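You operate a simulated robot arm through the tools that you are given. There is no shell and no other tool.

You run a simulated robot arm. Do the job below in one go: nothing can be reset, and whatever is moved stays where it is left.

TASK
Brush both posts of battery D clean, then read its volts on the meter.
Fine: brush back on the shelf; small red clamp on plus, black on minus, knob at V. Set down upright: post brush.

Only the result counts: the job must be done as asked and must still hold three seconds after the hand-in. Knocking over, shifting, dropping, spilling or breaking anything else fails it.

THE ROBOT
A 7-joint arm with a two-finger parallel gripper, fixed in place. Base frame: the origin is on the floor under the middle of its stand, x ahead of it, y to its left, z up. Units: m, degrees, N and s.
It reaches about 1.247 m from its shoulder. Its first joint turns from -132.0 to 132.0 degrees. Payload 3.91 kg.
The tool frame sits at the grasp point between the pads (the TCP): z along the fingers, y along the line on which they close. The tips reach 0.03 m beyond it. The gripper opens to 0.11 m. The fingers are 0.02 m wide and 0.01 m thick; the gripper's body (0.048 by 0.112 m) begins 0.055 m behind the TCP.
Orientation is told as [roll, pitch, yaw] about the base's x, y, z axes, in that order, counted from this pose: with the fingers straight down and closing along the base's y, the tool's x points along the base's -x, its y along +y and its z along -z.

THE INTERFACE
- The arm moves only by the tool jog_arm. Its argument "targets" is a list of rows, each an object (a shift or turn left out is 0, a gripper value left out holds the last) with "delta_rot": the turn, a rotation vector about the tool's x, y, z in degrees, a list of three; "xyz": the shift along the tool's x, y, z in m, a list of three; "jaw": the closure in counts, from 0 (fully open) to 255 (shut). In form: [{"delta_rot": [wx, wy, wz], "xyz": [dx, dy, dz], "jaw": jaw}, ...]. A call has 1 to 20 rows; each row shifts and turns the commanded pose from where the row before left it, along the tool's axes as they then stand. Each row takes 0.2 s and may step no farther than 0.05 m and 8.6 degrees from the row before; otherwise, or with a gripper value out of range, the whole call is refused. A pose out of reach is approached as far as the arm can. The call stops where the force on the tool passes 40 N (or 10 N more than at its start, if that is more) or the arm is blocked; 0.2 s more then pass. The fingers move at their own pace (about 0.108 m/s each) and stop on an object; they squeeze with about 20 N. The grip force told is the motor's: it shows also when the fingers shut on nothing. Time passes only in rows, and 0.2 s behind the last, so rows that do not move let the fingers close. The reply holds the time, the measured pose of the TCP, the force on the tool along the base axes, the opening and the grip force, in the units named above and with some noise, with the torque about the TCP (base axes, N m) and any sound that the robot's microphone picked up.
- Cameras (640 x 400 px; columns grow to the right, rows downward): "scene" is fixed at [0.3996, 0.4999, 1.2829]; the picture's right is [0.80, 0.60, 0.00], its down [0.43, -0.58, -0.70] and it looks along [-0.42, 0.56, -0.72] (base axes); focal length 214 px, centre (320, 200). "wrist" rides on the gripper at [0.072, 0.017, -0.103] in the tool frame; the picture's right is [-0.23, 0.97, 0.00], its down [-0.76, -0.18, -0.62] and it looks along [-0.61, -0.14, 0.78] (tool axes); focal length 222 px, centre (320, 200). There is no depth. A picture from a camera that has moved, and an enlarged one, comes with that camera's place and axes in the base frame and with its lens.
- get_image(camera): a new picture of that camera. The clock stands still meanwhile.
- close_up(camera, box): a new picture of the part [left, top, right, bottom] of that camera's present view, enlarged. The clock stands still meanwhile.
- job_done(): hands the job in; it is judged then, once.

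Nothing tells you positions but the pictures and the camera data. Unless the task says otherwise, let go and move clear before handing in.

The tools are called after "Request:" as name(argument=value, ...) on one line, values as JSON. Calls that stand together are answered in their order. jog_arm: Moves the arm, as the interface text tells. Its arguments: {"type":"object","properties":{"targets":{"type":"array"}},"required":["targets"]} The other tools are called the same way: get_image (camera) takes a picture; close_up (camera, box) takes an enlarged picture of a part of a camera's view; job_done () hands the job in.

At the start:

```text
clock: 0.0
position: [0.4999, 0.4589, 1.4143]
ee_rot: [0.0, 0.0, 0.1]
force: [-0.4, 0.3, 1.1]
ft_torque: [0.02, -0.02, -0.01]
gripper_width: 0.1101
finger_force: 0.1
```

scene: 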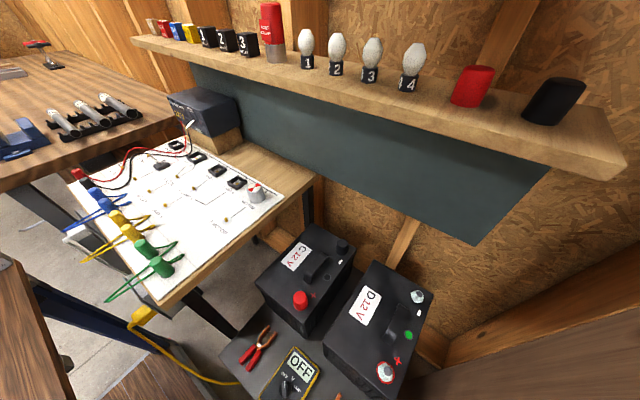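
wrist: 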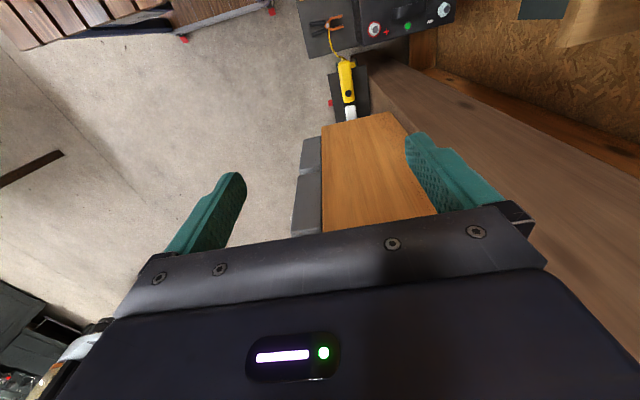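

I see a workshop: a shelf with brushes or bulbs, batteries C and D on a low platform with a meter showing OFF, and clamps nearby. I will take enlarged pictures first to identify things.

Request:
close_up(camera="scene", box=[220, 220, 460, 400])

Request:
close_up(camera="scene", box=[120, 0, 360, 150])

Request:
close_up(camera="scene", box=[360, 0, 640, 175])

Request:
close_up(camera="wrist", box=[280, 0, 480, 125])

Request:
close_up(camera="scene", box=[0, 20, 320, 220])

```text
2.22 times, centred on (340, 310) of scene
camera zoom: at [0.3996, 0.4999, 1.2829], right [0.8, 0.6, 0.0], down [0.43, -0.58, -0.7], along [-0.42, 0.56, -0.72], focal length 477 px, centre (276, -44)
```

zoom: 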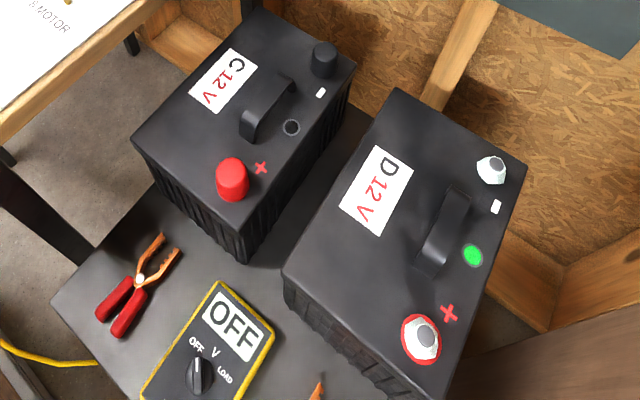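

```text
2.67 times, centred on (240, 75) of scene
camera zoom: at [0.3996, 0.4999, 1.2829], right [0.8, 0.6, 0.0], down [0.43, -0.58, -0.7], along [-0.42, 0.56, -0.72], focal length 572 px, centre (533, 533)
```

zoom: 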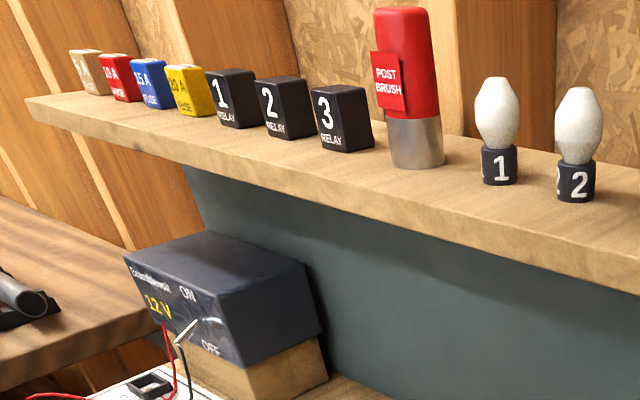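

```text
2.29 times, centred on (500, 88) of scene
camera zoom: at [0.3996, 0.4999, 1.2829], right [0.8, 0.6, 0.0], down [0.43, -0.58, -0.7], along [-0.42, 0.56, -0.72], focal length 490 px, centre (-91, 457)
```

zoom: 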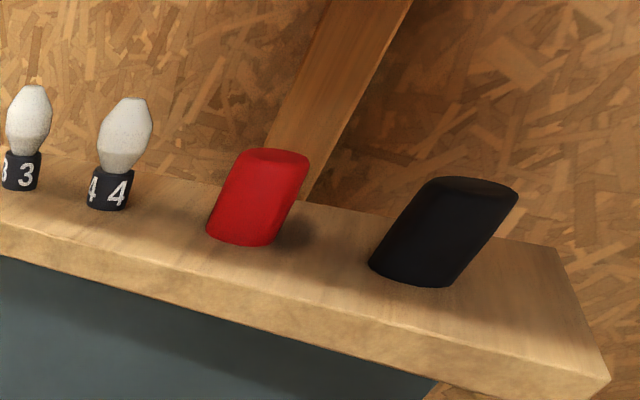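

```text
3.20 times, centred on (380, 62) of wrist
camera zoom: at [0.4269, 0.4763, 1.5165], right [0.23, 0.97, 0.0], down [0.76, -0.18, 0.62], along [0.61, -0.14, -0.78], focal length 711 px, centre (128, 640)
```

zoom: 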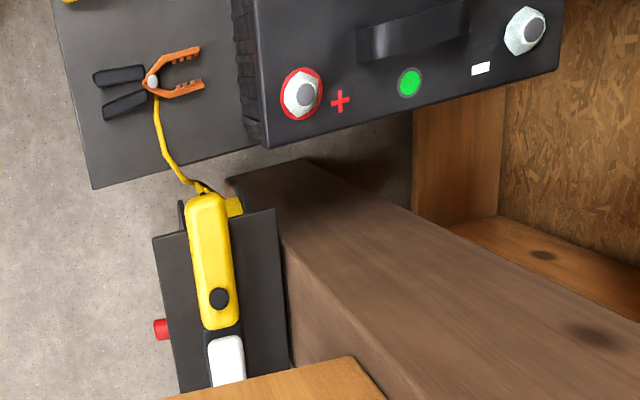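

```text
2.00 times, centred on (160, 120) of scene
camera zoom: at [0.3996, 0.4999, 1.2829], right [0.8, 0.6, 0.0], down [0.43, -0.58, -0.7], along [-0.42, 0.56, -0.72], focal length 429 px, centre (640, 360)
```

zoom: 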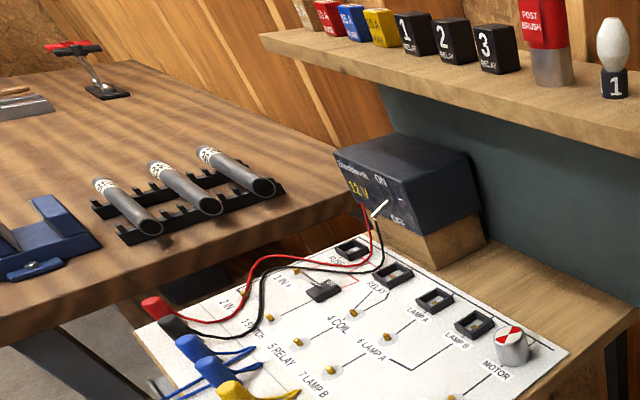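

I take battery D's posts to be at about x 0.49, y 0.65 and 0.88, z 0.6, both with white crud; the brush stands on the shelf. I'll swing the wrist camera round to look toward the shelf so I can triangulate it.

Request:
jog_arm(targets=[{"xyz": [0.05, 0, 0]}, {"xyz": [0.05, 0, 0]}, {"xyz": [0.05, 0, 0]}, {"xyz": [0.05, 0, 0]}, {"delta_rot": [0, 0, -8.2]}, {"delta_rot": [0, 0, -8.2]}, {"delta_rot": [0, 0, -8.2]}, {"delta_rot": [0, 0, -8.2]}, {"delta_rot": [0, 0, -8.2]}, {"delta_rot": [0, 0, -8.2]}, {"delta_rot": [0, 0, -8.2]}, {"delta_rot": [0, 0, -8.2]}, {"delta_rot": [0, 0, -8.2]}, {"delta_rot": [0, 0, -8.2]}, {"delta_rot": [0, 0, -8.1]}])

Request:
get_image(camera="wrist")

Request:
get_image(camera="scene")

```text
clock: 3.2
position: [0.2999, 0.4608, 1.4135]
ee_rot: [0.0, 0.0, 90.1]
force: [-1.3, -0.1, 0.2]
ft_torque: [0.01, 0.01, -0.01]
gripper_width: 0.1101
finger_force: 0.1
```

```text
taken
camera wrist: at [0.2825, 0.3871, 1.5163], right [-0.97, 0.22, 0.0], down [0.17, 0.76, 0.62], along [0.14, 0.61, -0.78], focal length 222 px, centre (320, 200)
```

wrist: 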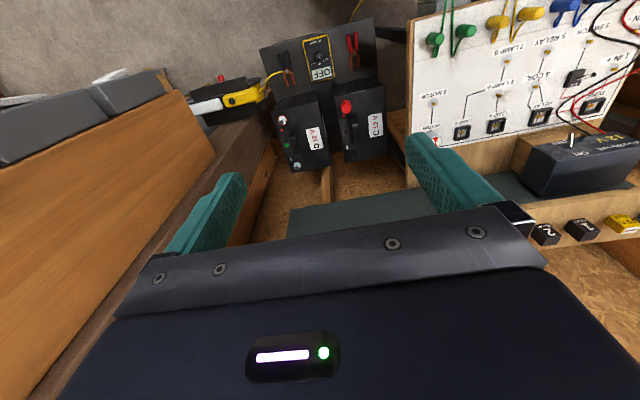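

```text
taken
```

scene: 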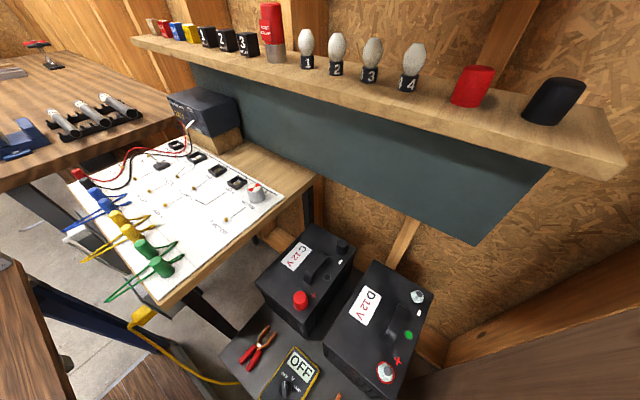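

The wrist view (upside down) shows the meter between a black clamp and a red clamp on a low platform in front of batteries D and C. I'll tilt up to see the shelf.

Request:
jog_arm(targets=[{"delta_rot": [0, -8, 0]}, {"delta_rot": [0, -8, 0]}, {"delta_rot": [0, -8, 0]}, {"delta_rot": [0, -8, 0]}, {"delta_rot": [0, -8, 0]}])

Request:
get_image(camera="wrist")

```text
clock: 4.4
position: [0.3001, 0.4591, 1.4127]
ee_rot: [0.0, -40.0, 90.1]
force: [-0.1, 0.3, 0.3]
ft_torque: [0.03, 0.0, 0.03]
gripper_width: 0.11
finger_force: 0.0
```

```text
taken
camera wrist: at [0.2826, 0.3374, 1.4456], right [-0.97, 0.17, 0.15], down [0.18, 0.18, 0.97], along [0.14, 0.97, -0.21], focal length 222 px, centre (320, 200)
```

wrist: 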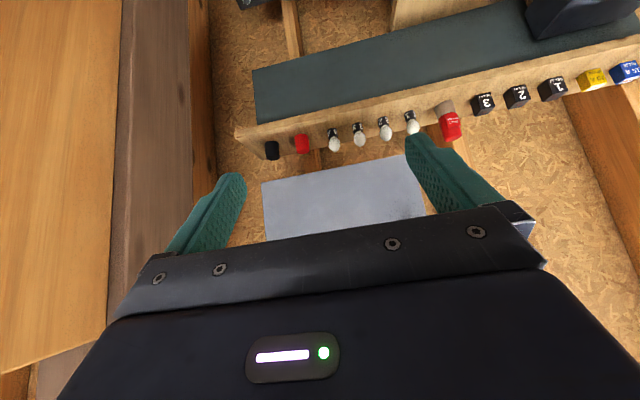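

The shelf row is now in view upside down: black cap, red cap, four bulbs, the red post brush, then relays and fuses. I'll enlarge it for triangulation.

Request:
close_up(camera="wrist", box=[380, 60, 540, 160])

Request:
close_up(camera="wrist", box=[220, 80, 420, 205])

Request:
close_up(camera="scene", box=[220, 0, 320, 80])

```text
4.00 times, centred on (460, 110) of wrist
camera zoom: at [0.2826, 0.3374, 1.4456], right [-0.97, 0.17, 0.15], down [0.18, 0.18, 0.97], along [0.14, 0.97, -0.21], focal length 888 px, centre (-240, 560)
```

zoom: 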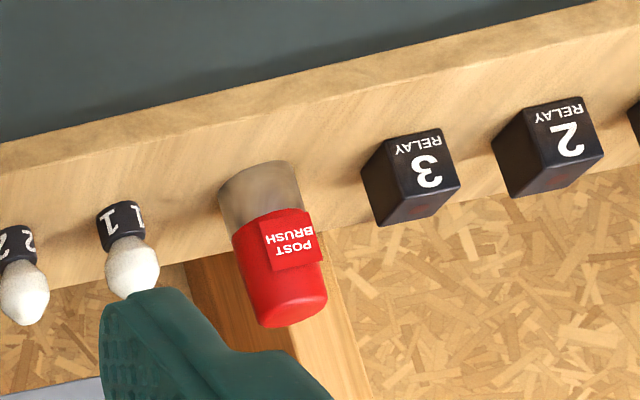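

```text
3.20 times, centred on (320, 142) of wrist
camera zoom: at [0.2826, 0.3374, 1.4456], right [-0.97, 0.17, 0.15], down [0.18, 0.18, 0.97], along [0.14, 0.97, -0.21], focal length 711 px, centre (320, 384)
```

zoom: 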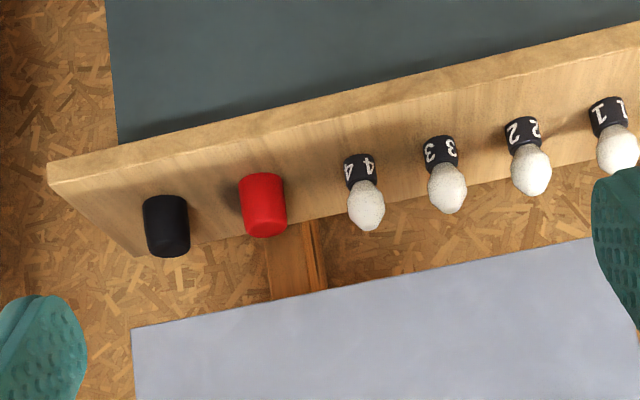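

```text
5.00 times, centred on (270, 40) of scene
camera zoom: at [0.3996, 0.4999, 1.2829], right [0.8, 0.6, 0.0], down [0.43, -0.58, -0.7], along [-0.42, 0.56, -0.72], focal length 1072 px, centre (570, 1000)
```

zoom: 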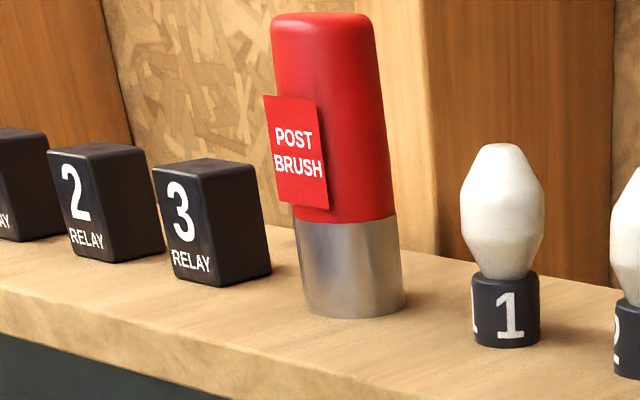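

The brush seam triangulates to about (0.034, 0.849, 1.196): a roughly 0.04 m thick, 0.085 m tall brush on a shelf at z 1.168, with relay 3 and bulb 1 about 4 cm away on either side. Next I tilt back down and descend for a closer look at the batteries, clamps and meter.

Request:
jog_arm(targets=[{"delta_rot": [0, 8, 0]}, {"delta_rot": [0, 8, 0]}, {"delta_rot": [0, 8, 0]}, {"delta_rot": [0, 8, 0]}, {"delta_rot": [0, 8, 0]}, {"xyz": [0, -0.03, 0.04]}, {"xyz": [0, -0.03, 0.04]}, {"xyz": [0, 0, 0.05]}, {"xyz": [0, 0, 0.05]}, {"xyz": [0, 0, 0.05]}, {"xyz": [0, 0, 0.05]}, {"xyz": [0, 0, 0.05]}, {"xyz": [0, 0, 0.05]}])

Request:
get_image(camera="wrist")

Request:
get_image(camera="scene")

```text
clock: 7.2
position: [0.3613, 0.4618, 1.0325]
ee_rot: [0.1, -0.1, 90.1]
force: [0.2, -0.8, 0.8]
ft_torque: [0.04, -0.04, -0.01]
gripper_width: 0.11
finger_force: 0.0
```

```text
taken
camera wrist: at [0.3431, 0.3896, 1.1352], right [-0.97, 0.23, 0.0], down [0.18, 0.76, 0.62], along [0.14, 0.61, -0.78], focal length 222 px, centre (320, 200)
```

wrist: 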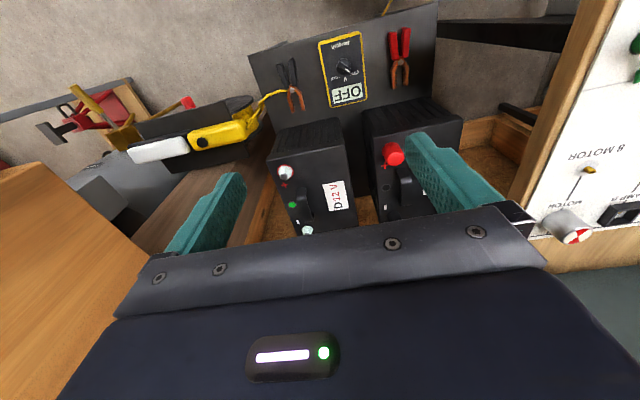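

```text
taken
```

scene: 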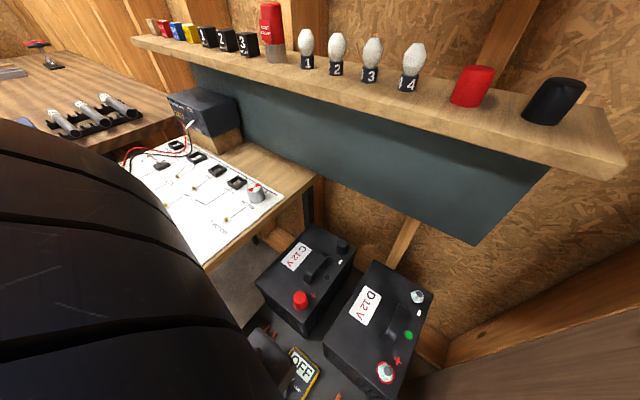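

Request:
close_up(camera="wrist", box=[240, 0, 480, 150])

Request:
close_up(camera="wrist", box=[20, 50, 300, 225])

Request:
close_up(camera="wrist", box=[250, 120, 410, 220])

```text
2.67 times, centred on (360, 75) of wrist
camera zoom: at [0.3431, 0.3896, 1.1352], right [-0.97, 0.23, 0.0], down [0.18, 0.76, 0.62], along [0.14, 0.61, -0.78], focal length 592 px, centre (213, 533)
```

zoom: 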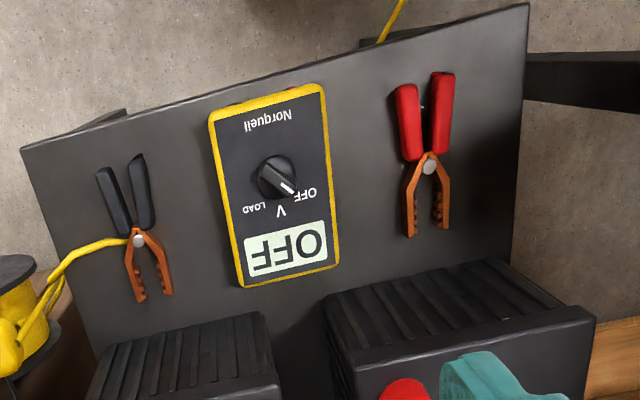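

```text
2.29 times, centred on (160, 138) of wrist
camera zoom: at [0.3431, 0.3896, 1.1352], right [-0.97, 0.23, 0.0], down [0.18, 0.76, 0.62], along [0.14, 0.61, -0.78], focal length 508 px, centre (686, 343)
```

zoom: 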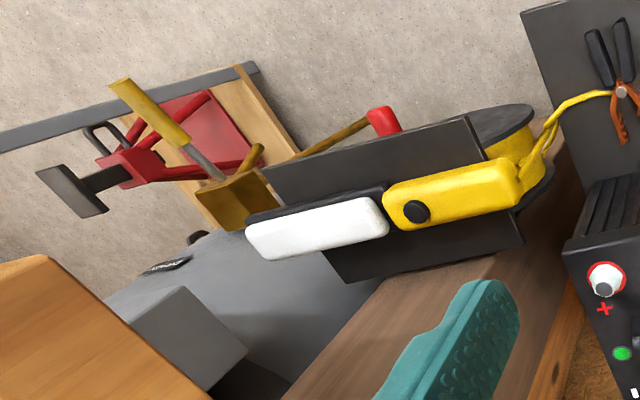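

```text
4.00 times, centred on (330, 170) of wrist
camera zoom: at [0.3431, 0.3896, 1.1352], right [-0.97, 0.23, 0.0], down [0.18, 0.76, 0.62], along [0.14, 0.61, -0.78], focal length 888 px, centre (280, 320)
```

zoom: 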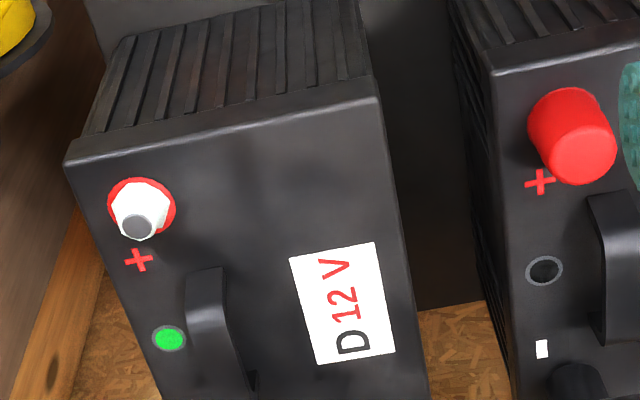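

Refined: brush axis near (0.040, 0.840), shelf top z≈1.171; D's posts near (0.475, 0.623) and (0.475, 0.813) with tops at z≈0.736, the minus post lying under the shelf overhang. I'll use a 40° tilted grasp so the same grip works under the shelf, and go to a standoff in front of the brush.

Request:
jog_arm(targets=[{"xyz": [0, 0.032, -0.036]}, {"xyz": [0, 0.032, -0.036]}, {"xyz": [0, 0.032, -0.036]}, {"xyz": [0, 0.032, -0.036]}, {"xyz": [0, 0.032, -0.036]}, {"xyz": [0, 0.032, -0.036]}, {"xyz": [0, 0.032, -0.036]}, {"xyz": [0, 0.032, -0.036]}, {"xyz": [0, 0.032, -0.036]}, {"xyz": [0, 0.032, -0.036]}, {"delta_rot": [0, -8, 0]}, {"delta_rot": [0, -8, 0]}, {"delta_rot": [0, -8, 0]}, {"delta_rot": [0, -8, 0]}, {"delta_rot": [0, -8, 0]}, {"xyz": [-0.0368, 0, 0.0308], "jaw": 116}, {"xyz": [-0.0368, 0, 0.0308]}, {"xyz": [-0.0368, 0, 0.0308]}, {"xyz": [-0.0368, 0, 0.0308]}])

Request:
get_image(camera="wrist")

Request:
get_image(camera="scene")

```text
clock: 11.2
position: [0.0372, 0.6505, 1.3955]
ee_rot: [0.0, -40.2, 90.2]
force: [-0.7, -1.1, 0.6]
ft_torque: [0.0, 0.0, 0.01]
gripper_width: 0.0599
finger_force: 0.0
```

```text
taken
camera wrist: at [0.0211, 0.5275, 1.4265], right [-0.97, 0.17, 0.15], down [0.18, 0.18, 0.97], along [0.14, 0.97, -0.21], focal length 222 px, centre (320, 200)
```

wrist: 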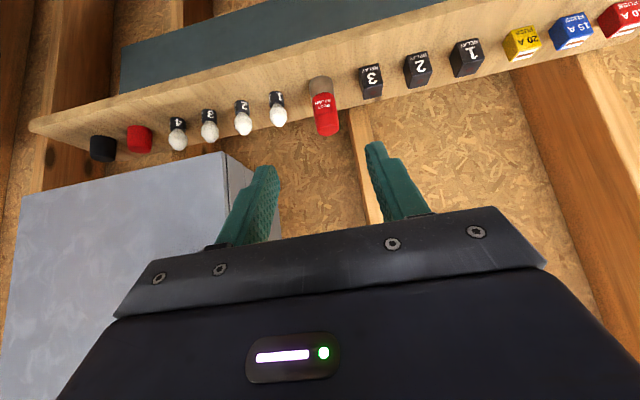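

```text
taken
```

scene: 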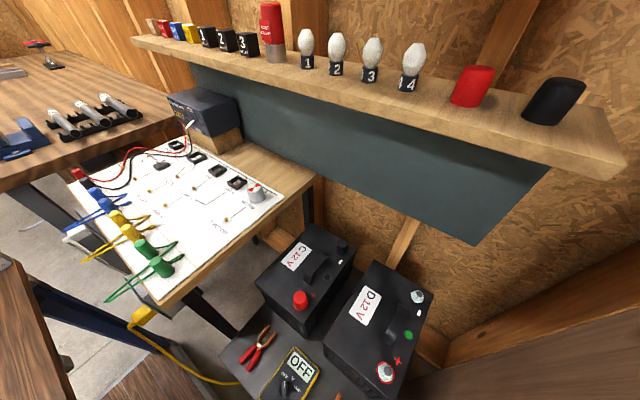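

A grey wall cabinet hangs above the shelf starting at about x 0.17, clear of the brush's spot by several centimetres. I'll enlarge the brush to refine its position before the final approach.

Request:
close_up(camera="wrist", box=[260, 60, 400, 150])

```text
4.44 times, centred on (330, 105) of wrist
camera zoom: at [0.0211, 0.5275, 1.4265], right [-0.97, 0.17, 0.15], down [0.18, 0.18, 0.97], along [0.14, 0.97, -0.21], focal length 987 px, centre (276, 622)
```

zoom: 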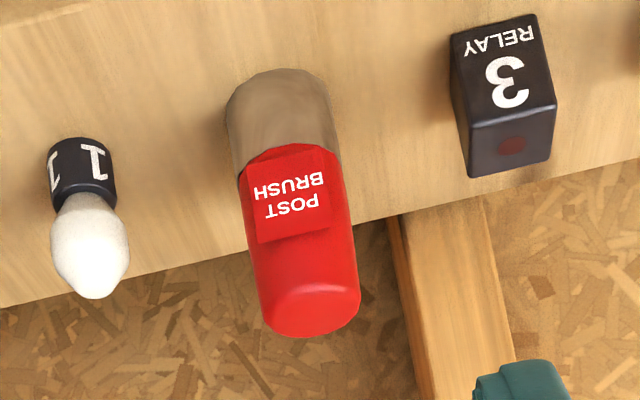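

The brush sits upright with its label tag facing the front, so closing on its left and right sides is clean. I'll move to a 10 cm standoff along the finger direction and look again.

Request:
jog_arm(targets=[{"xyz": [-0.0092, -0.0005, 0.0373]}, {"xyz": [-0.0092, -0.0005, 0.0373]}, {"xyz": [-0.0092, -0.0005, 0.0373]}, {"xyz": [-0.0092, -0.0005, 0.0373]}])

Request:
get_image(camera="wrist")

Request:
get_image(camera="scene")

```text
clock: 12.2
position: [0.0403, 0.7732, 1.3045]
ee_rot: [-0.2, -40.2, 90.1]
force: [-0.1, -0.4, 1.6]
ft_torque: [-0.01, 0.0, -0.03]
gripper_width: 0.06
finger_force: 0.0
```

```text
taken
camera wrist: at [0.0241, 0.6511, 1.3352], right [-0.97, 0.17, 0.15], down [0.18, 0.18, 0.97], along [0.14, 0.97, -0.21], focal length 222 px, centre (320, 200)
```

wrist: 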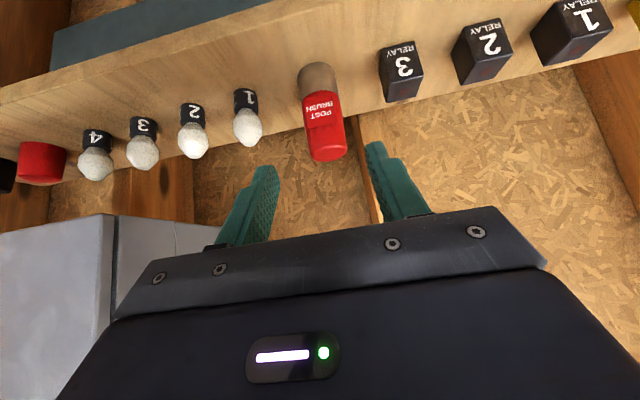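

```text
taken
```

scene: 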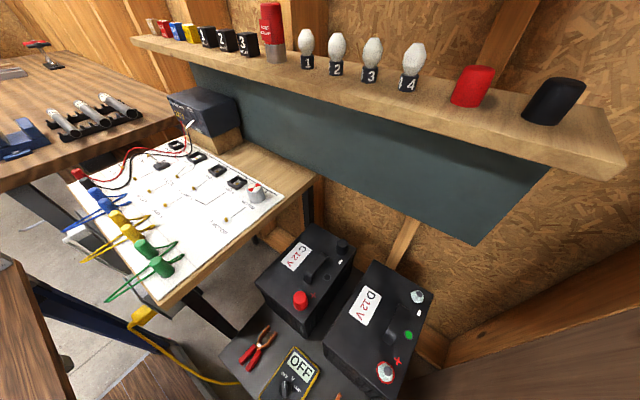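

The brush lines up between the fingers with the predicted offset, so I go in the last 10 cm and close on it.

Request:
jog_arm(targets=[{"xyz": [0, 0.0003, 0.0252]}, {"xyz": [0, 0.0003, 0.0252]}, {"xyz": [-0.0005, 0.0003, 0.0252]}, {"xyz": [-0.0005, 0.0003, 0.0252]}, {}])

Request:
get_image(camera="wrist")

Request:
get_image(camera="scene")

```text
clock: 13.4
position: [0.0402, 0.842, 1.2271]
ee_rot: [0.0, -40.0, 90.1]
force: [-0.4, -0.4, 0.2]
ft_torque: [-0.02, 0.0, 0.01]
gripper_width: 0.06
finger_force: 0.0
```

```text
taken
camera wrist: at [0.0228, 0.7203, 1.2583], right [-0.97, 0.17, 0.15], down [0.18, 0.18, 0.97], along [0.14, 0.97, -0.21], focal length 222 px, centre (320, 200)
```

wrist: 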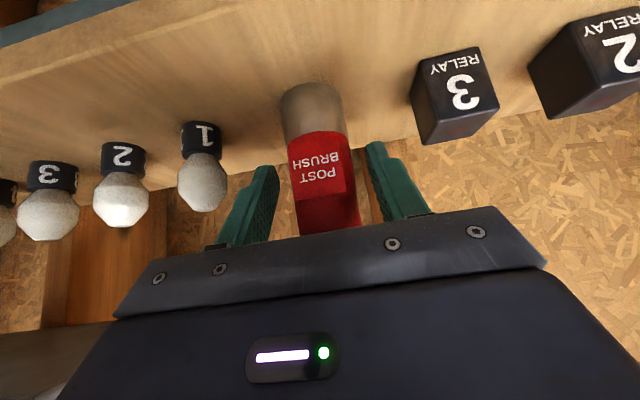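

```text
taken
```

scene: 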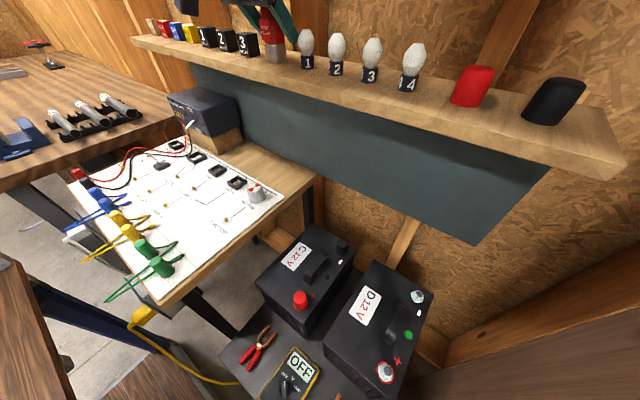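

The fingers straddle the brush with about 1 mm offset. I'll nudge 1 mm and close.

Request:
jog_arm(targets=[{"xyz": [0, 0.001, 0]}, {"jaw": 255}, {"jaw": 255}, {"jaw": 255}, {"jaw": 255}])

Request:
close_up(camera="wrist", box=[220, 60, 440, 240])

Request:
close_up(camera="scene", box=[200, 0, 340, 90])

```text
clock: 14.6
position: [0.038, 0.8407, 1.2265]
ee_rot: [0.0, -40.0, 90.2]
force: [-0.6, 0.1, -0.1]
ft_torque: [0.02, 0.02, 0.01]
gripper_width: 0.036
finger_force: 19.4
```

```text
2.22 times, centred on (330, 150) of wrist
camera zoom: at [0.0215, 0.7195, 1.2585], right [-0.97, 0.17, 0.15], down [0.18, 0.18, 0.97], along [0.14, 0.97, -0.21], focal length 494 px, centre (298, 311)
```

zoom: 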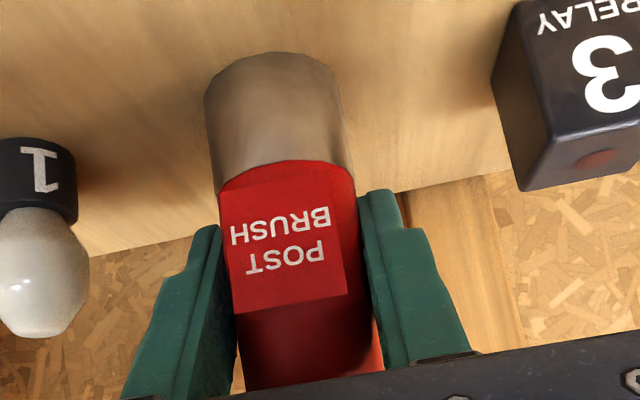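

```text
4.44 times, centred on (270, 45) of scene
camera zoom: at [0.3996, 0.4999, 1.2829], right [0.8, 0.6, 0.0], down [0.43, -0.58, -0.7], along [-0.42, 0.56, -0.72], focal length 953 px, centre (542, 889)
```

zoom: 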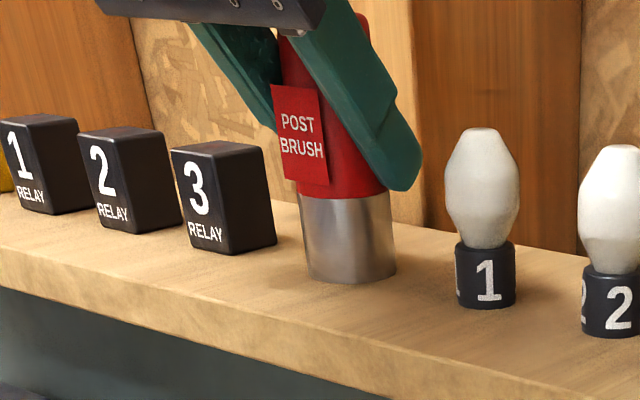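

The brush is gripped (width 0.036 m, base about 0.056 m below the TCP). I'll lift it straight up, back out from the shelf and carry it across in front of battery D.

Request:
jog_arm(targets=[{"xyz": [-0.0193, 0, -0.023]}, {"xyz": [-0.0289, 0, -0.0345]}, {"xyz": [0.0368, 0, -0.0308]}, {"xyz": [0.0368, 0, -0.0308]}, {"xyz": [0.0368, 0, -0.0308]}, {"xyz": [0.0368, 0, -0.0308]}, {"xyz": [0.0368, 0, -0.0308]}, {"xyz": [0, -0.0486, 0]}, {"xyz": [0, -0.0486, 0]}, {"xyz": [0, -0.0486, 0]}, {"xyz": [0, -0.0486, 0]}, {"xyz": [0, -0.0486, 0]}, {"xyz": [0, -0.0486, 0]}, {"xyz": [0, -0.0486, 0]}, {"xyz": [0, -0.0486, 0]}, {"xyz": [0, -0.0486, 0]}])

Request:
get_image(camera="wrist")

Request:
get_image(camera="scene")

```text
clock: 18.0
position: [0.4752, 0.6034, 1.2995]
ee_rot: [-0.1, -40.2, 90.3]
force: [-0.9, 0.2, -0.4]
ft_torque: [-0.01, -0.05, -0.05]
gripper_width: 0.0359
finger_force: 20.1
```

```text
taken
camera wrist: at [0.4577, 0.4814, 1.3316], right [-0.97, 0.17, 0.15], down [0.18, 0.18, 0.97], along [0.14, 0.97, -0.21], focal length 222 px, centre (320, 200)
```

wrist: 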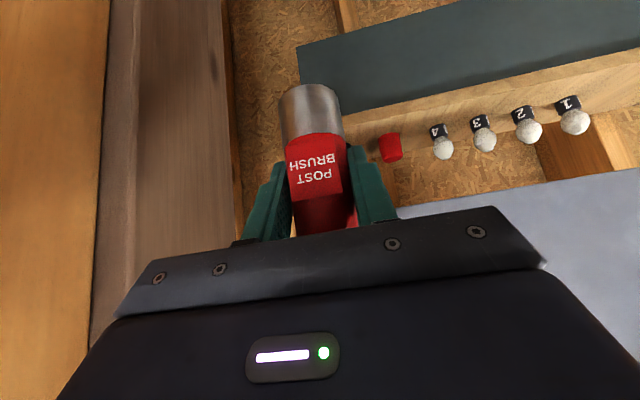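

```text
taken
```

scene: 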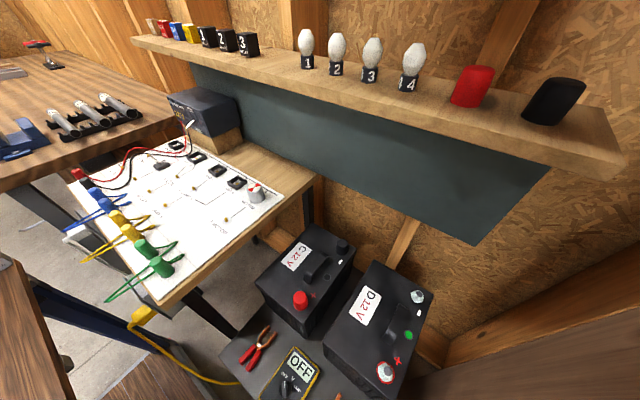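

The brush is now at (0.475, 0.603, 1.30) held upright and centred above battery D's plus post area, with a side wall well to the right. I'll descend to about z 0.92 and look at the plus post.

Request:
jog_arm(targets=[{"xyz": [0.0306, 0, 0.0363]}, {"xyz": [0.0306, 0, 0.0363]}, {"xyz": [0.0306, 0, 0.0363]}, {"xyz": [0.0306, 0, 0.0363]}, {"xyz": [0.0306, 0, 0.0363]}, {"xyz": [0.0306, 0, 0.0363]}, {"xyz": [0.0306, 0, 0.0363]}, {"xyz": [0.0306, 0, 0.0363]}])

Request:
get_image(camera="wrist")

Request:
get_image(camera="scene")

```text
clock: 19.8
position: [0.477, 0.6012, 0.9242]
ee_rot: [-0.1, -40.1, 90.0]
force: [-0.5, -0.5, -0.8]
ft_torque: [-0.05, -0.02, 0.0]
gripper_width: 0.0358
finger_force: 20.1
```

```text
taken
camera wrist: at [0.4592, 0.4785, 0.9552], right [-0.97, 0.17, 0.15], down [0.18, 0.18, 0.97], along [0.14, 0.97, -0.21], focal length 222 px, centre (320, 200)
```

wrist: 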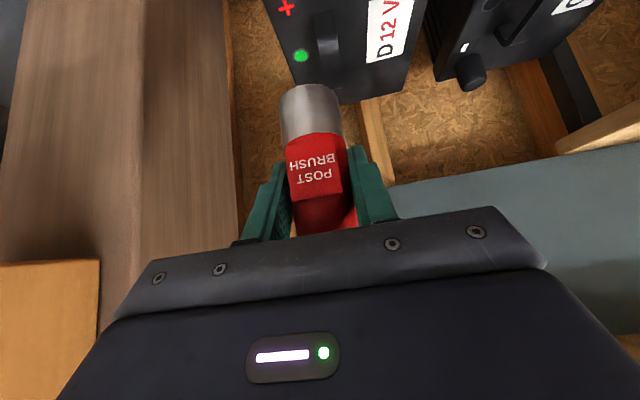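

```text
taken
```

scene: 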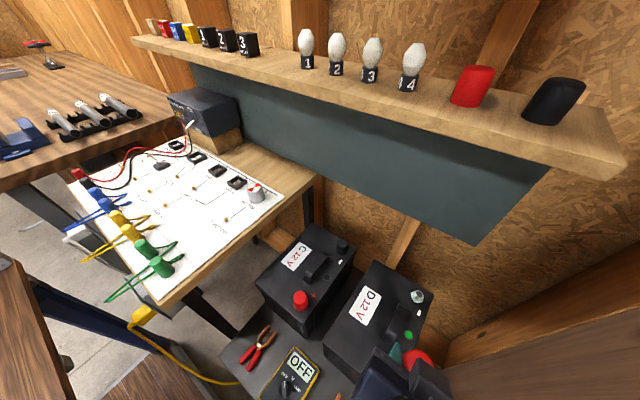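

The brush is above battery D; the plus post is just outside the wrist view. I'll lower 6 cm more (still clear of the post) to bring it into view.

Request:
jog_arm(targets=[{"xyz": [0.0193, 0, 0.023]}, {"xyz": [0.0193, 0, 0.023]}])

Request:
close_up(camera="wrist", box=[220, 0, 420, 125])

Request:
close_up(camera="scene", box=[340, 260, 480, 400])

```text
clock: 20.4
position: [0.4773, 0.5999, 0.8657]
ee_rot: [0.0, -39.9, 90.1]
force: [0.1, -0.4, 0.2]
ft_torque: [-0.03, 0.02, -0.01]
gripper_width: 0.036
finger_force: 19.7
```

```text
3.20 times, centred on (320, 62) of wrist
camera zoom: at [0.4602, 0.4792, 0.8965], right [-0.97, 0.17, 0.15], down [0.18, 0.18, 0.97], along [0.14, 0.97, -0.21], focal length 711 px, centre (320, 640)
```

zoom: 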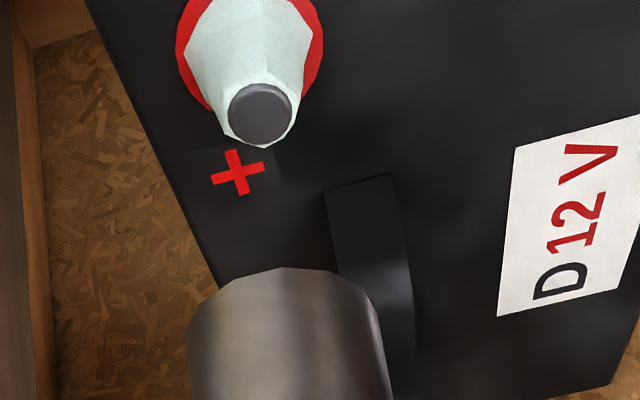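

```text
2.86 times, centred on (410, 330) of scene
camera zoom: at [0.3996, 0.4999, 1.2829], right [0.8, 0.6, 0.0], down [0.43, -0.58, -0.7], along [-0.42, 0.56, -0.72], focal length 613 px, centre (63, -171)
```

zoom: 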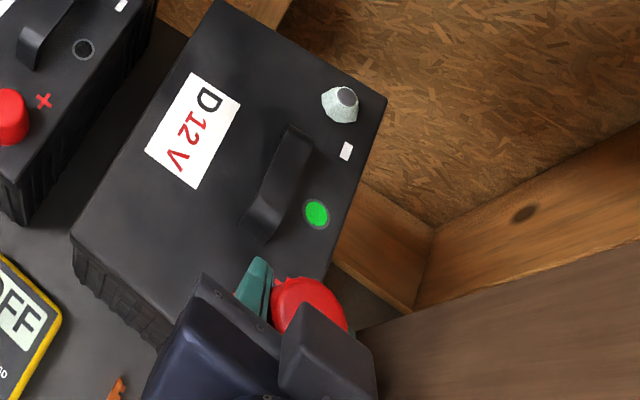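

The plus post's top is at about (0.477, 0.624, 0.732) with battery top near z 0.709, and the brush is aligned in x to within a millimetre. I'll shift 2.5 cm toward the post and lower until the cup just covers it.

Request:
jog_arm(targets=[{"xyz": [-0.0096, 0, 0.008]}, {"xyz": [-0.0096, 0, 0.008]}, {"xyz": [0.0162, 0, 0.0193]}, {"xyz": [0.0162, 0, 0.0193]}, {}])

Request:
get_image(camera="wrist")

Request:
close_up(camera="scene", box=[340, 260, 480, 400])

```text
clock: 21.6
position: [0.4791, 0.6252, 0.8127]
ee_rot: [0.1, -40.0, 90.1]
force: [-0.2, -0.3, -1.6]
ft_torque: [0.0, 0.02, 0.0]
gripper_width: 0.0359
finger_force: 20.3
```

```text
taken
camera wrist: at [0.4609, 0.5029, 0.8444], right [-0.97, 0.17, 0.15], down [0.18, 0.18, 0.97], along [0.14, 0.97, -0.21], focal length 222 px, centre (320, 200)
```

wrist: 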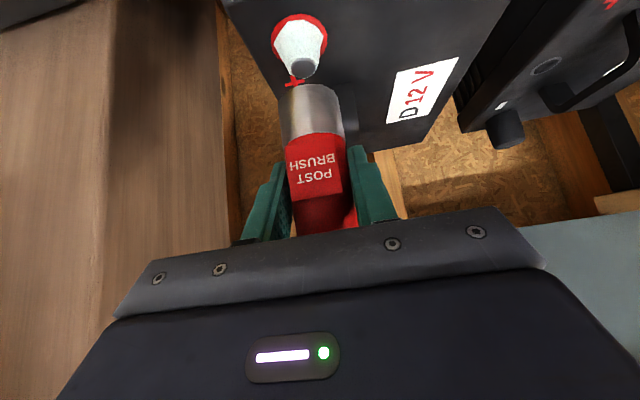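

```text
2.86 times, centred on (410, 330) of scene
camera zoom: at [0.3996, 0.4999, 1.2829], right [0.8, 0.6, 0.0], down [0.43, -0.58, -0.7], along [-0.42, 0.56, -0.72], focal length 613 px, centre (63, -171)
```

zoom: 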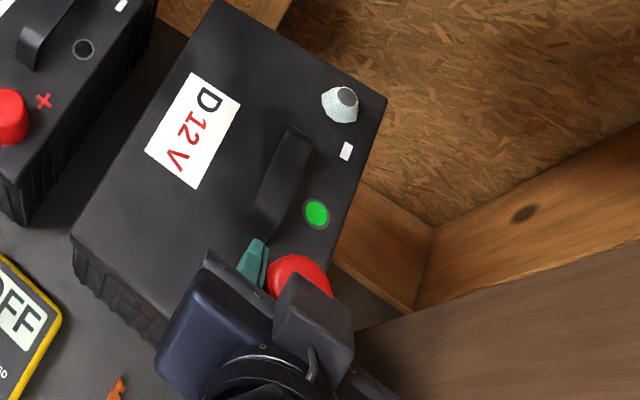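

Request:
close_up(camera="wrist", box=[250, 0, 390, 140])

```text
2.86 times, centred on (320, 70) of wrist
camera zoom: at [0.4609, 0.5029, 0.8444], right [-0.97, 0.17, 0.15], down [0.18, 0.18, 0.97], along [0.14, 0.97, -0.21], focal length 635 px, centre (320, 571)
```

zoom: 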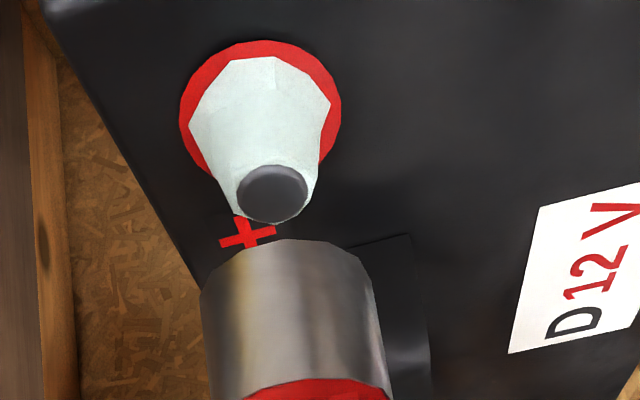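

Brush base and post top line up in x and y to about a millimetre. I'll lower the cup over the post by 4.2 cm.

Request:
jog_arm(targets=[{"xyz": [0.009, 0, 0.01073]}, {"xyz": [0.009, 0, 0.01073]}, {"xyz": [0.009, 0, 0.01073]}, {}])

Request:
close_up(camera="wrist", box=[250, 0, 390, 140])

```text
clock: 22.6
position: [0.4766, 0.6249, 0.7706]
ee_rot: [-0.1, -39.9, 90.0]
force: [-1.8, 0.5, 2.0]
ft_torque: [0.0, 0.05, 0.01]
gripper_width: 0.036
finger_force: 19.7
```

```text
2.86 times, centred on (320, 70) of wrist
camera zoom: at [0.4592, 0.5027, 0.8018], right [-0.97, 0.17, 0.15], down [0.18, 0.18, 0.97], along [0.14, 0.97, -0.21], focal length 635 px, centre (320, 571)
```

zoom: 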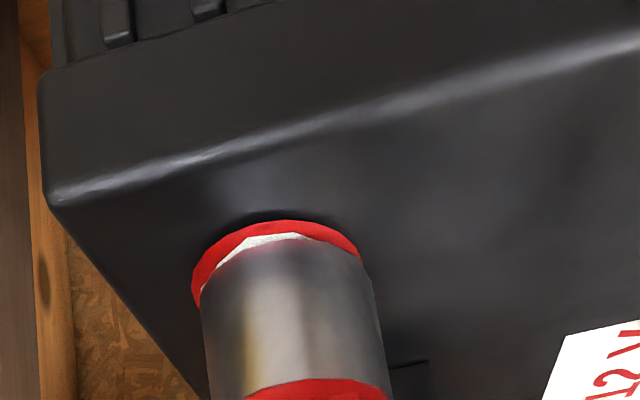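

The cup now covers the plus post. I'll press 3 mm further and twist it back and forth around the vertical.

Request:
jog_arm(targets=[{"xyz": [0.0019, 0, 0.0023]}, {"delta_rot": [-5.14, 0, -6.13]}, {"delta_rot": [-5.14, 0, -6.13]}, {"delta_rot": [-5.14, 0, -6.13]}, {"delta_rot": [5.14, 0, 6.13]}, {"delta_rot": [5.14, 0, 6.13]}, {"delta_rot": [5.14, 0, 6.13]}, {"delta_rot": [5.14, 0, 6.13]}, {"delta_rot": [5.14, 0, 6.13]}, {"delta_rot": [5.14, 0, 6.13]}, {"delta_rot": [-5.14, 0, -6.13]}, {"delta_rot": [-5.14, 0, -6.13]}, {"delta_rot": [-5.14, 0, -6.13]}, {"delta_rot": [-5.14, 0, -6.13]}, {"delta_rot": [-5.14, 0, -6.13]}, {"delta_rot": [-5.14, 0, -6.13]}, {"delta_rot": [5.14, 0, 6.13]}, {"delta_rot": [5.14, 0, 6.13]}, {"delta_rot": [5.14, 0, 6.13]}, {}])

Request:
close_up(camera="wrist", box=[250, 0, 390, 140])

```text
clock: 26.8
position: [0.4756, 0.6252, 0.7678]
ee_rot: [0.1, -40.0, 90.0]
force: [-5.5, -4.4, 6.5]
ft_torque: [-0.07, 0.14, 0.02]
gripper_width: 0.0358
finger_force: 19.3
```

```text
2.86 times, centred on (320, 70) of wrist
camera zoom: at [0.4584, 0.5034, 0.7985], right [-0.97, 0.17, 0.15], down [0.18, 0.18, 0.97], along [0.14, 0.97, -0.21], focal length 635 px, centre (320, 571)
```

zoom: 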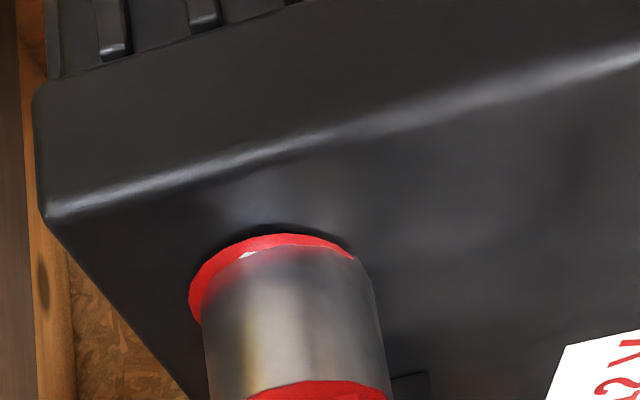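

There is light contact force, and the white crud is no longer showing at the rim. I'll raise the cup to inspect the post.

Request:
jog_arm(targets=[{"xyz": [-0.0096, 0, -0.0115]}, {"xyz": [-0.0096, 0, -0.0115]}, {"xyz": [-0.0096, 0, -0.0115]}, {}])

Request:
close_up(camera="wrist", box=[250, 0, 390, 140])

```text
clock: 27.8
position: [0.4754, 0.6246, 0.8122]
ee_rot: [-0.1, -40.0, 90.0]
force: [-0.2, 0.2, -2.1]
ft_torque: [-0.01, 0.04, 0.02]
gripper_width: 0.0361
finger_force: 20.4
```

```text
2.86 times, centred on (320, 70) of wrist
camera zoom: at [0.4588, 0.5035, 0.843], right [-0.97, 0.17, 0.15], down [0.18, 0.18, 0.97], along [0.14, 0.97, -0.21], focal length 635 px, centre (320, 571)
```

zoom: 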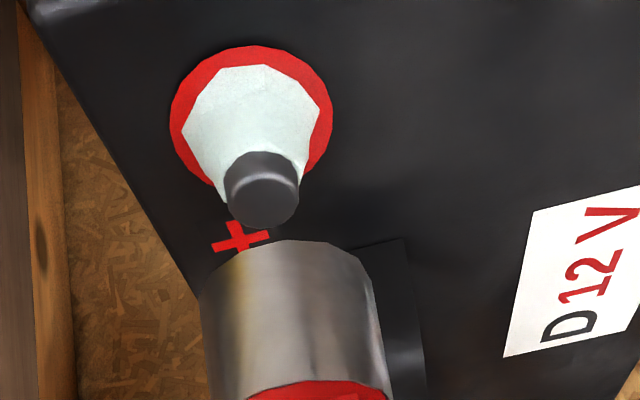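

The crud is partly worn down — the upper post is bare now — so twisting works and more is needed. I'll go back down and twist more.

Request:
jog_arm(targets=[{"xyz": [0.0096, -0.0008, 0.0115]}, {"xyz": [0.0096, 0, 0.0115]}, {"xyz": [0.0098, 0, 0.0117]}, {"delta_rot": [-5.14, 0, -6.13]}, {"delta_rot": [-5.14, 0, -6.13]}, {"delta_rot": [-5.14, 0, -6.13]}, {"delta_rot": [-5.14, 0, -6.13]}, {"delta_rot": [5.14, 0, 6.13]}, {"delta_rot": [5.14, 0, 6.13]}, {"delta_rot": [5.14, 0, 6.13]}, {"delta_rot": [5.14, 0, 6.13]}, {"delta_rot": [5.14, 0, 6.13]}, {"delta_rot": [5.14, 0, 6.13]}, {"delta_rot": [5.14, 0, 6.13]}, {"delta_rot": [5.14, 0, 6.13]}, {"delta_rot": [-5.14, 0, -6.13]}, {"delta_rot": [-5.14, 0, -6.13]}, {"delta_rot": [-5.14, 0, -6.13]}, {"delta_rot": [-5.14, 0, -6.13]}])

Request:
jog_arm(targets=[{"delta_rot": [-5.14, 0, -6.13]}, {"delta_rot": [-5.14, 0, -6.13]}, {"delta_rot": [-5.14, 0, -6.13]}, {"delta_rot": [-5.14, 0, -6.13]}, {"delta_rot": [5.14, 0, 6.13]}, {"delta_rot": [5.14, 0, 6.13]}, {"delta_rot": [5.14, 0, 6.13]}, {"delta_rot": [5.14, 0, 6.13]}, {"delta_rot": [5.14, 0, 6.13]}, {"delta_rot": [5.14, 0, 6.13]}, {"delta_rot": [5.14, 0, 6.13]}, {"delta_rot": [5.14, 0, 6.13]}, {"delta_rot": [-5.14, 0, -6.13]}, {"delta_rot": [-5.14, 0, -6.13]}, {"delta_rot": [-5.14, 0, -6.13]}, {"delta_rot": [-5.14, 0, -6.13]}, {"xyz": [-0.0096, 0, -0.0115]}, {"xyz": [-0.0096, 0, -0.0115]}, {"xyz": [-0.0096, 0, -0.0115]}, {}])

Request:
close_up(camera="wrist", box=[250, 0, 390, 140])

```text
clock: 31.8
position: [0.4767, 0.6259, 0.7664]
ee_rot: [-0.2, -40.0, 90.2]
force: [2.3, 0.2, 9.3]
ft_torque: [0.1, 0.03, -0.09]
gripper_width: 0.0359
finger_force: 20.1
```

```text
clock: 36.0
position: [0.4776, 0.6245, 0.8126]
ee_rot: [0.0, -40.1, 90.1]
force: [-0.5, 0.7, -2.2]
ft_torque: [0.02, 0.0, 0.01]
gripper_width: 0.0359
finger_force: 20.2
```

```text
2.86 times, centred on (320, 70) of wrist
camera zoom: at [0.46, 0.5026, 0.8431], right [-0.97, 0.17, 0.15], down [0.18, 0.18, 0.97], along [0.14, 0.97, -0.21], focal length 635 px, centre (320, 571)
```

zoom: 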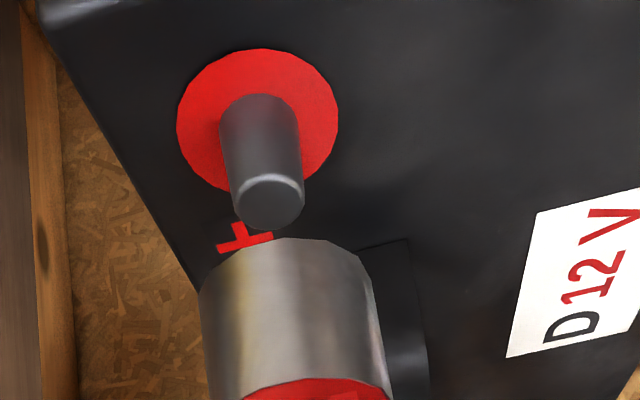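

The plus post is completely clean. Now I'll raise slightly and carry the brush along the battery toward the minus post at about (0.476, 0.814).

Request:
jog_arm(targets=[{"xyz": [-0.0161, 0, -0.0192]}, {"xyz": [-0.0306, 0, 0.0257]}, {"xyz": [-0.0306, 0, 0.0257]}, {"xyz": [-0.0306, 0, 0.0257]}, {"xyz": [-0.0306, 0, 0.0257]}, {}])

Request:
get_image(camera="wrist")

Request:
get_image(camera="scene")

Request:
close_up(camera="wrist", box=[250, 0, 390, 140])

```text
clock: 37.4
position: [0.4779, 0.7855, 0.8371]
ee_rot: [0.0, -40.0, 90.1]
force: [0.2, -0.3, -1.1]
ft_torque: [-0.02, 0.01, 0.02]
gripper_width: 0.0358
finger_force: 19.8
```

```text
taken
camera wrist: at [0.4599, 0.6646, 0.8686], right [-0.97, 0.17, 0.15], down [0.18, 0.18, 0.97], along [0.14, 0.97, -0.21], focal length 222 px, centre (320, 200)
```

wrist: 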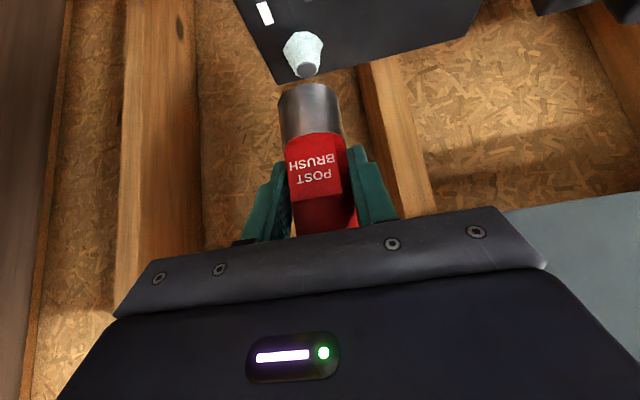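

```text
taken
```

scene: 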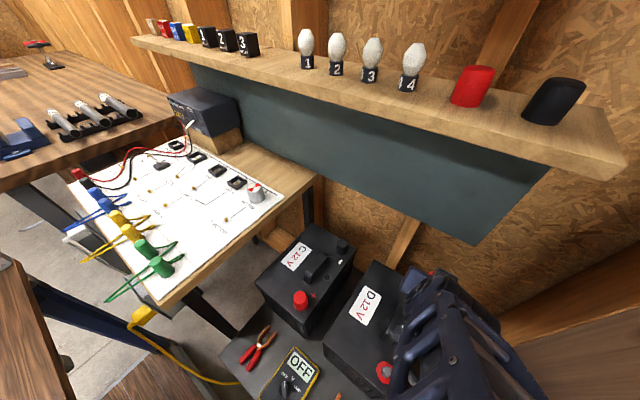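

```text
2.86 times, centred on (320, 70) of wrist
camera zoom: at [0.4599, 0.6646, 0.8686], right [-0.97, 0.17, 0.15], down [0.18, 0.18, 0.97], along [0.14, 0.97, -0.21], focal length 635 px, centre (320, 571)
```

zoom: 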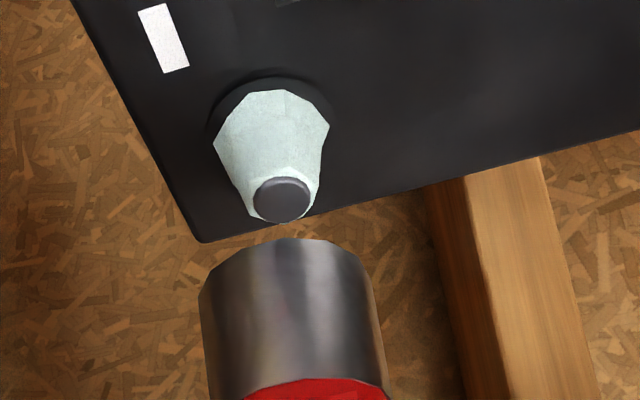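

The minus post's top comes out at (0.4767, 0.8141), and the arm passes below the shelf with room to spare. I'll move 3 cm forward, lower the cup over it and start twisting.

Request:
jog_arm(targets=[{"xyz": [-0.0234, 0, 0.0196]}, {}, {"xyz": [0.01125, 0, 0.0134]}, {"xyz": [0.01125, 0, 0.0134]}, {"xyz": [0.01125, 0, 0.0134]}, {"xyz": [0.01125, 0, 0.0134]}, {}])

Request:
close_up(camera="wrist", box=[250, 0, 390, 140])

Request:
get_image(camera="scene")

```text
clock: 39.0
position: [0.4769, 0.8157, 0.7679]
ee_rot: [0.0, -39.9, 90.1]
force: [0.1, -16.8, 8.9]
ft_torque: [-0.38, 0.06, 0.01]
gripper_width: 0.0355
finger_force: 19.8
```

```text
2.86 times, centred on (320, 70) of wrist
camera zoom: at [0.4594, 0.6941, 0.7985], right [-0.97, 0.17, 0.15], down [0.18, 0.18, 0.97], along [0.14, 0.97, -0.21], focal length 635 px, centre (320, 571)
```

zoom: 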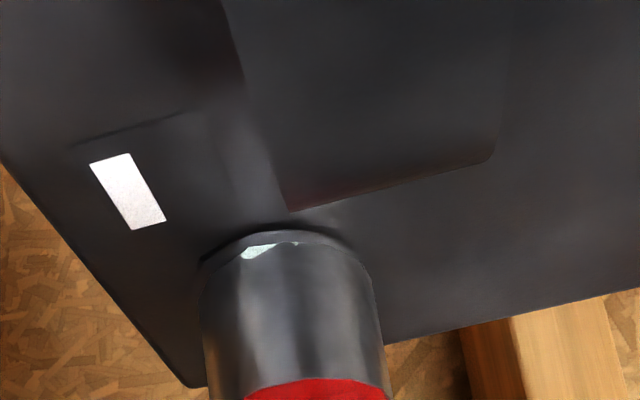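

```text
taken
```

scene: 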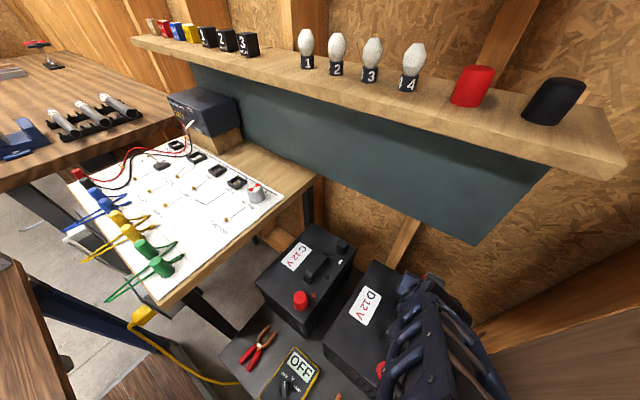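

The cup is on, but there is about 17 N pushing toward −y, which means the brush sits a little too far forward. I'll back off 2 mm in y before twisting.

Request:
jog_arm(targets=[{"xyz": [0.0015, 0, -0.0013]}, {}])

```text
clock: 39.6
position: [0.4768, 0.8152, 0.7674]
ee_rot: [0.0, -40.1, 90.1]
force: [-1.2, 4.8, 0.9]
ft_torque: [0.33, 0.02, 0.01]
gripper_width: 0.0357
finger_force: 19.9
```

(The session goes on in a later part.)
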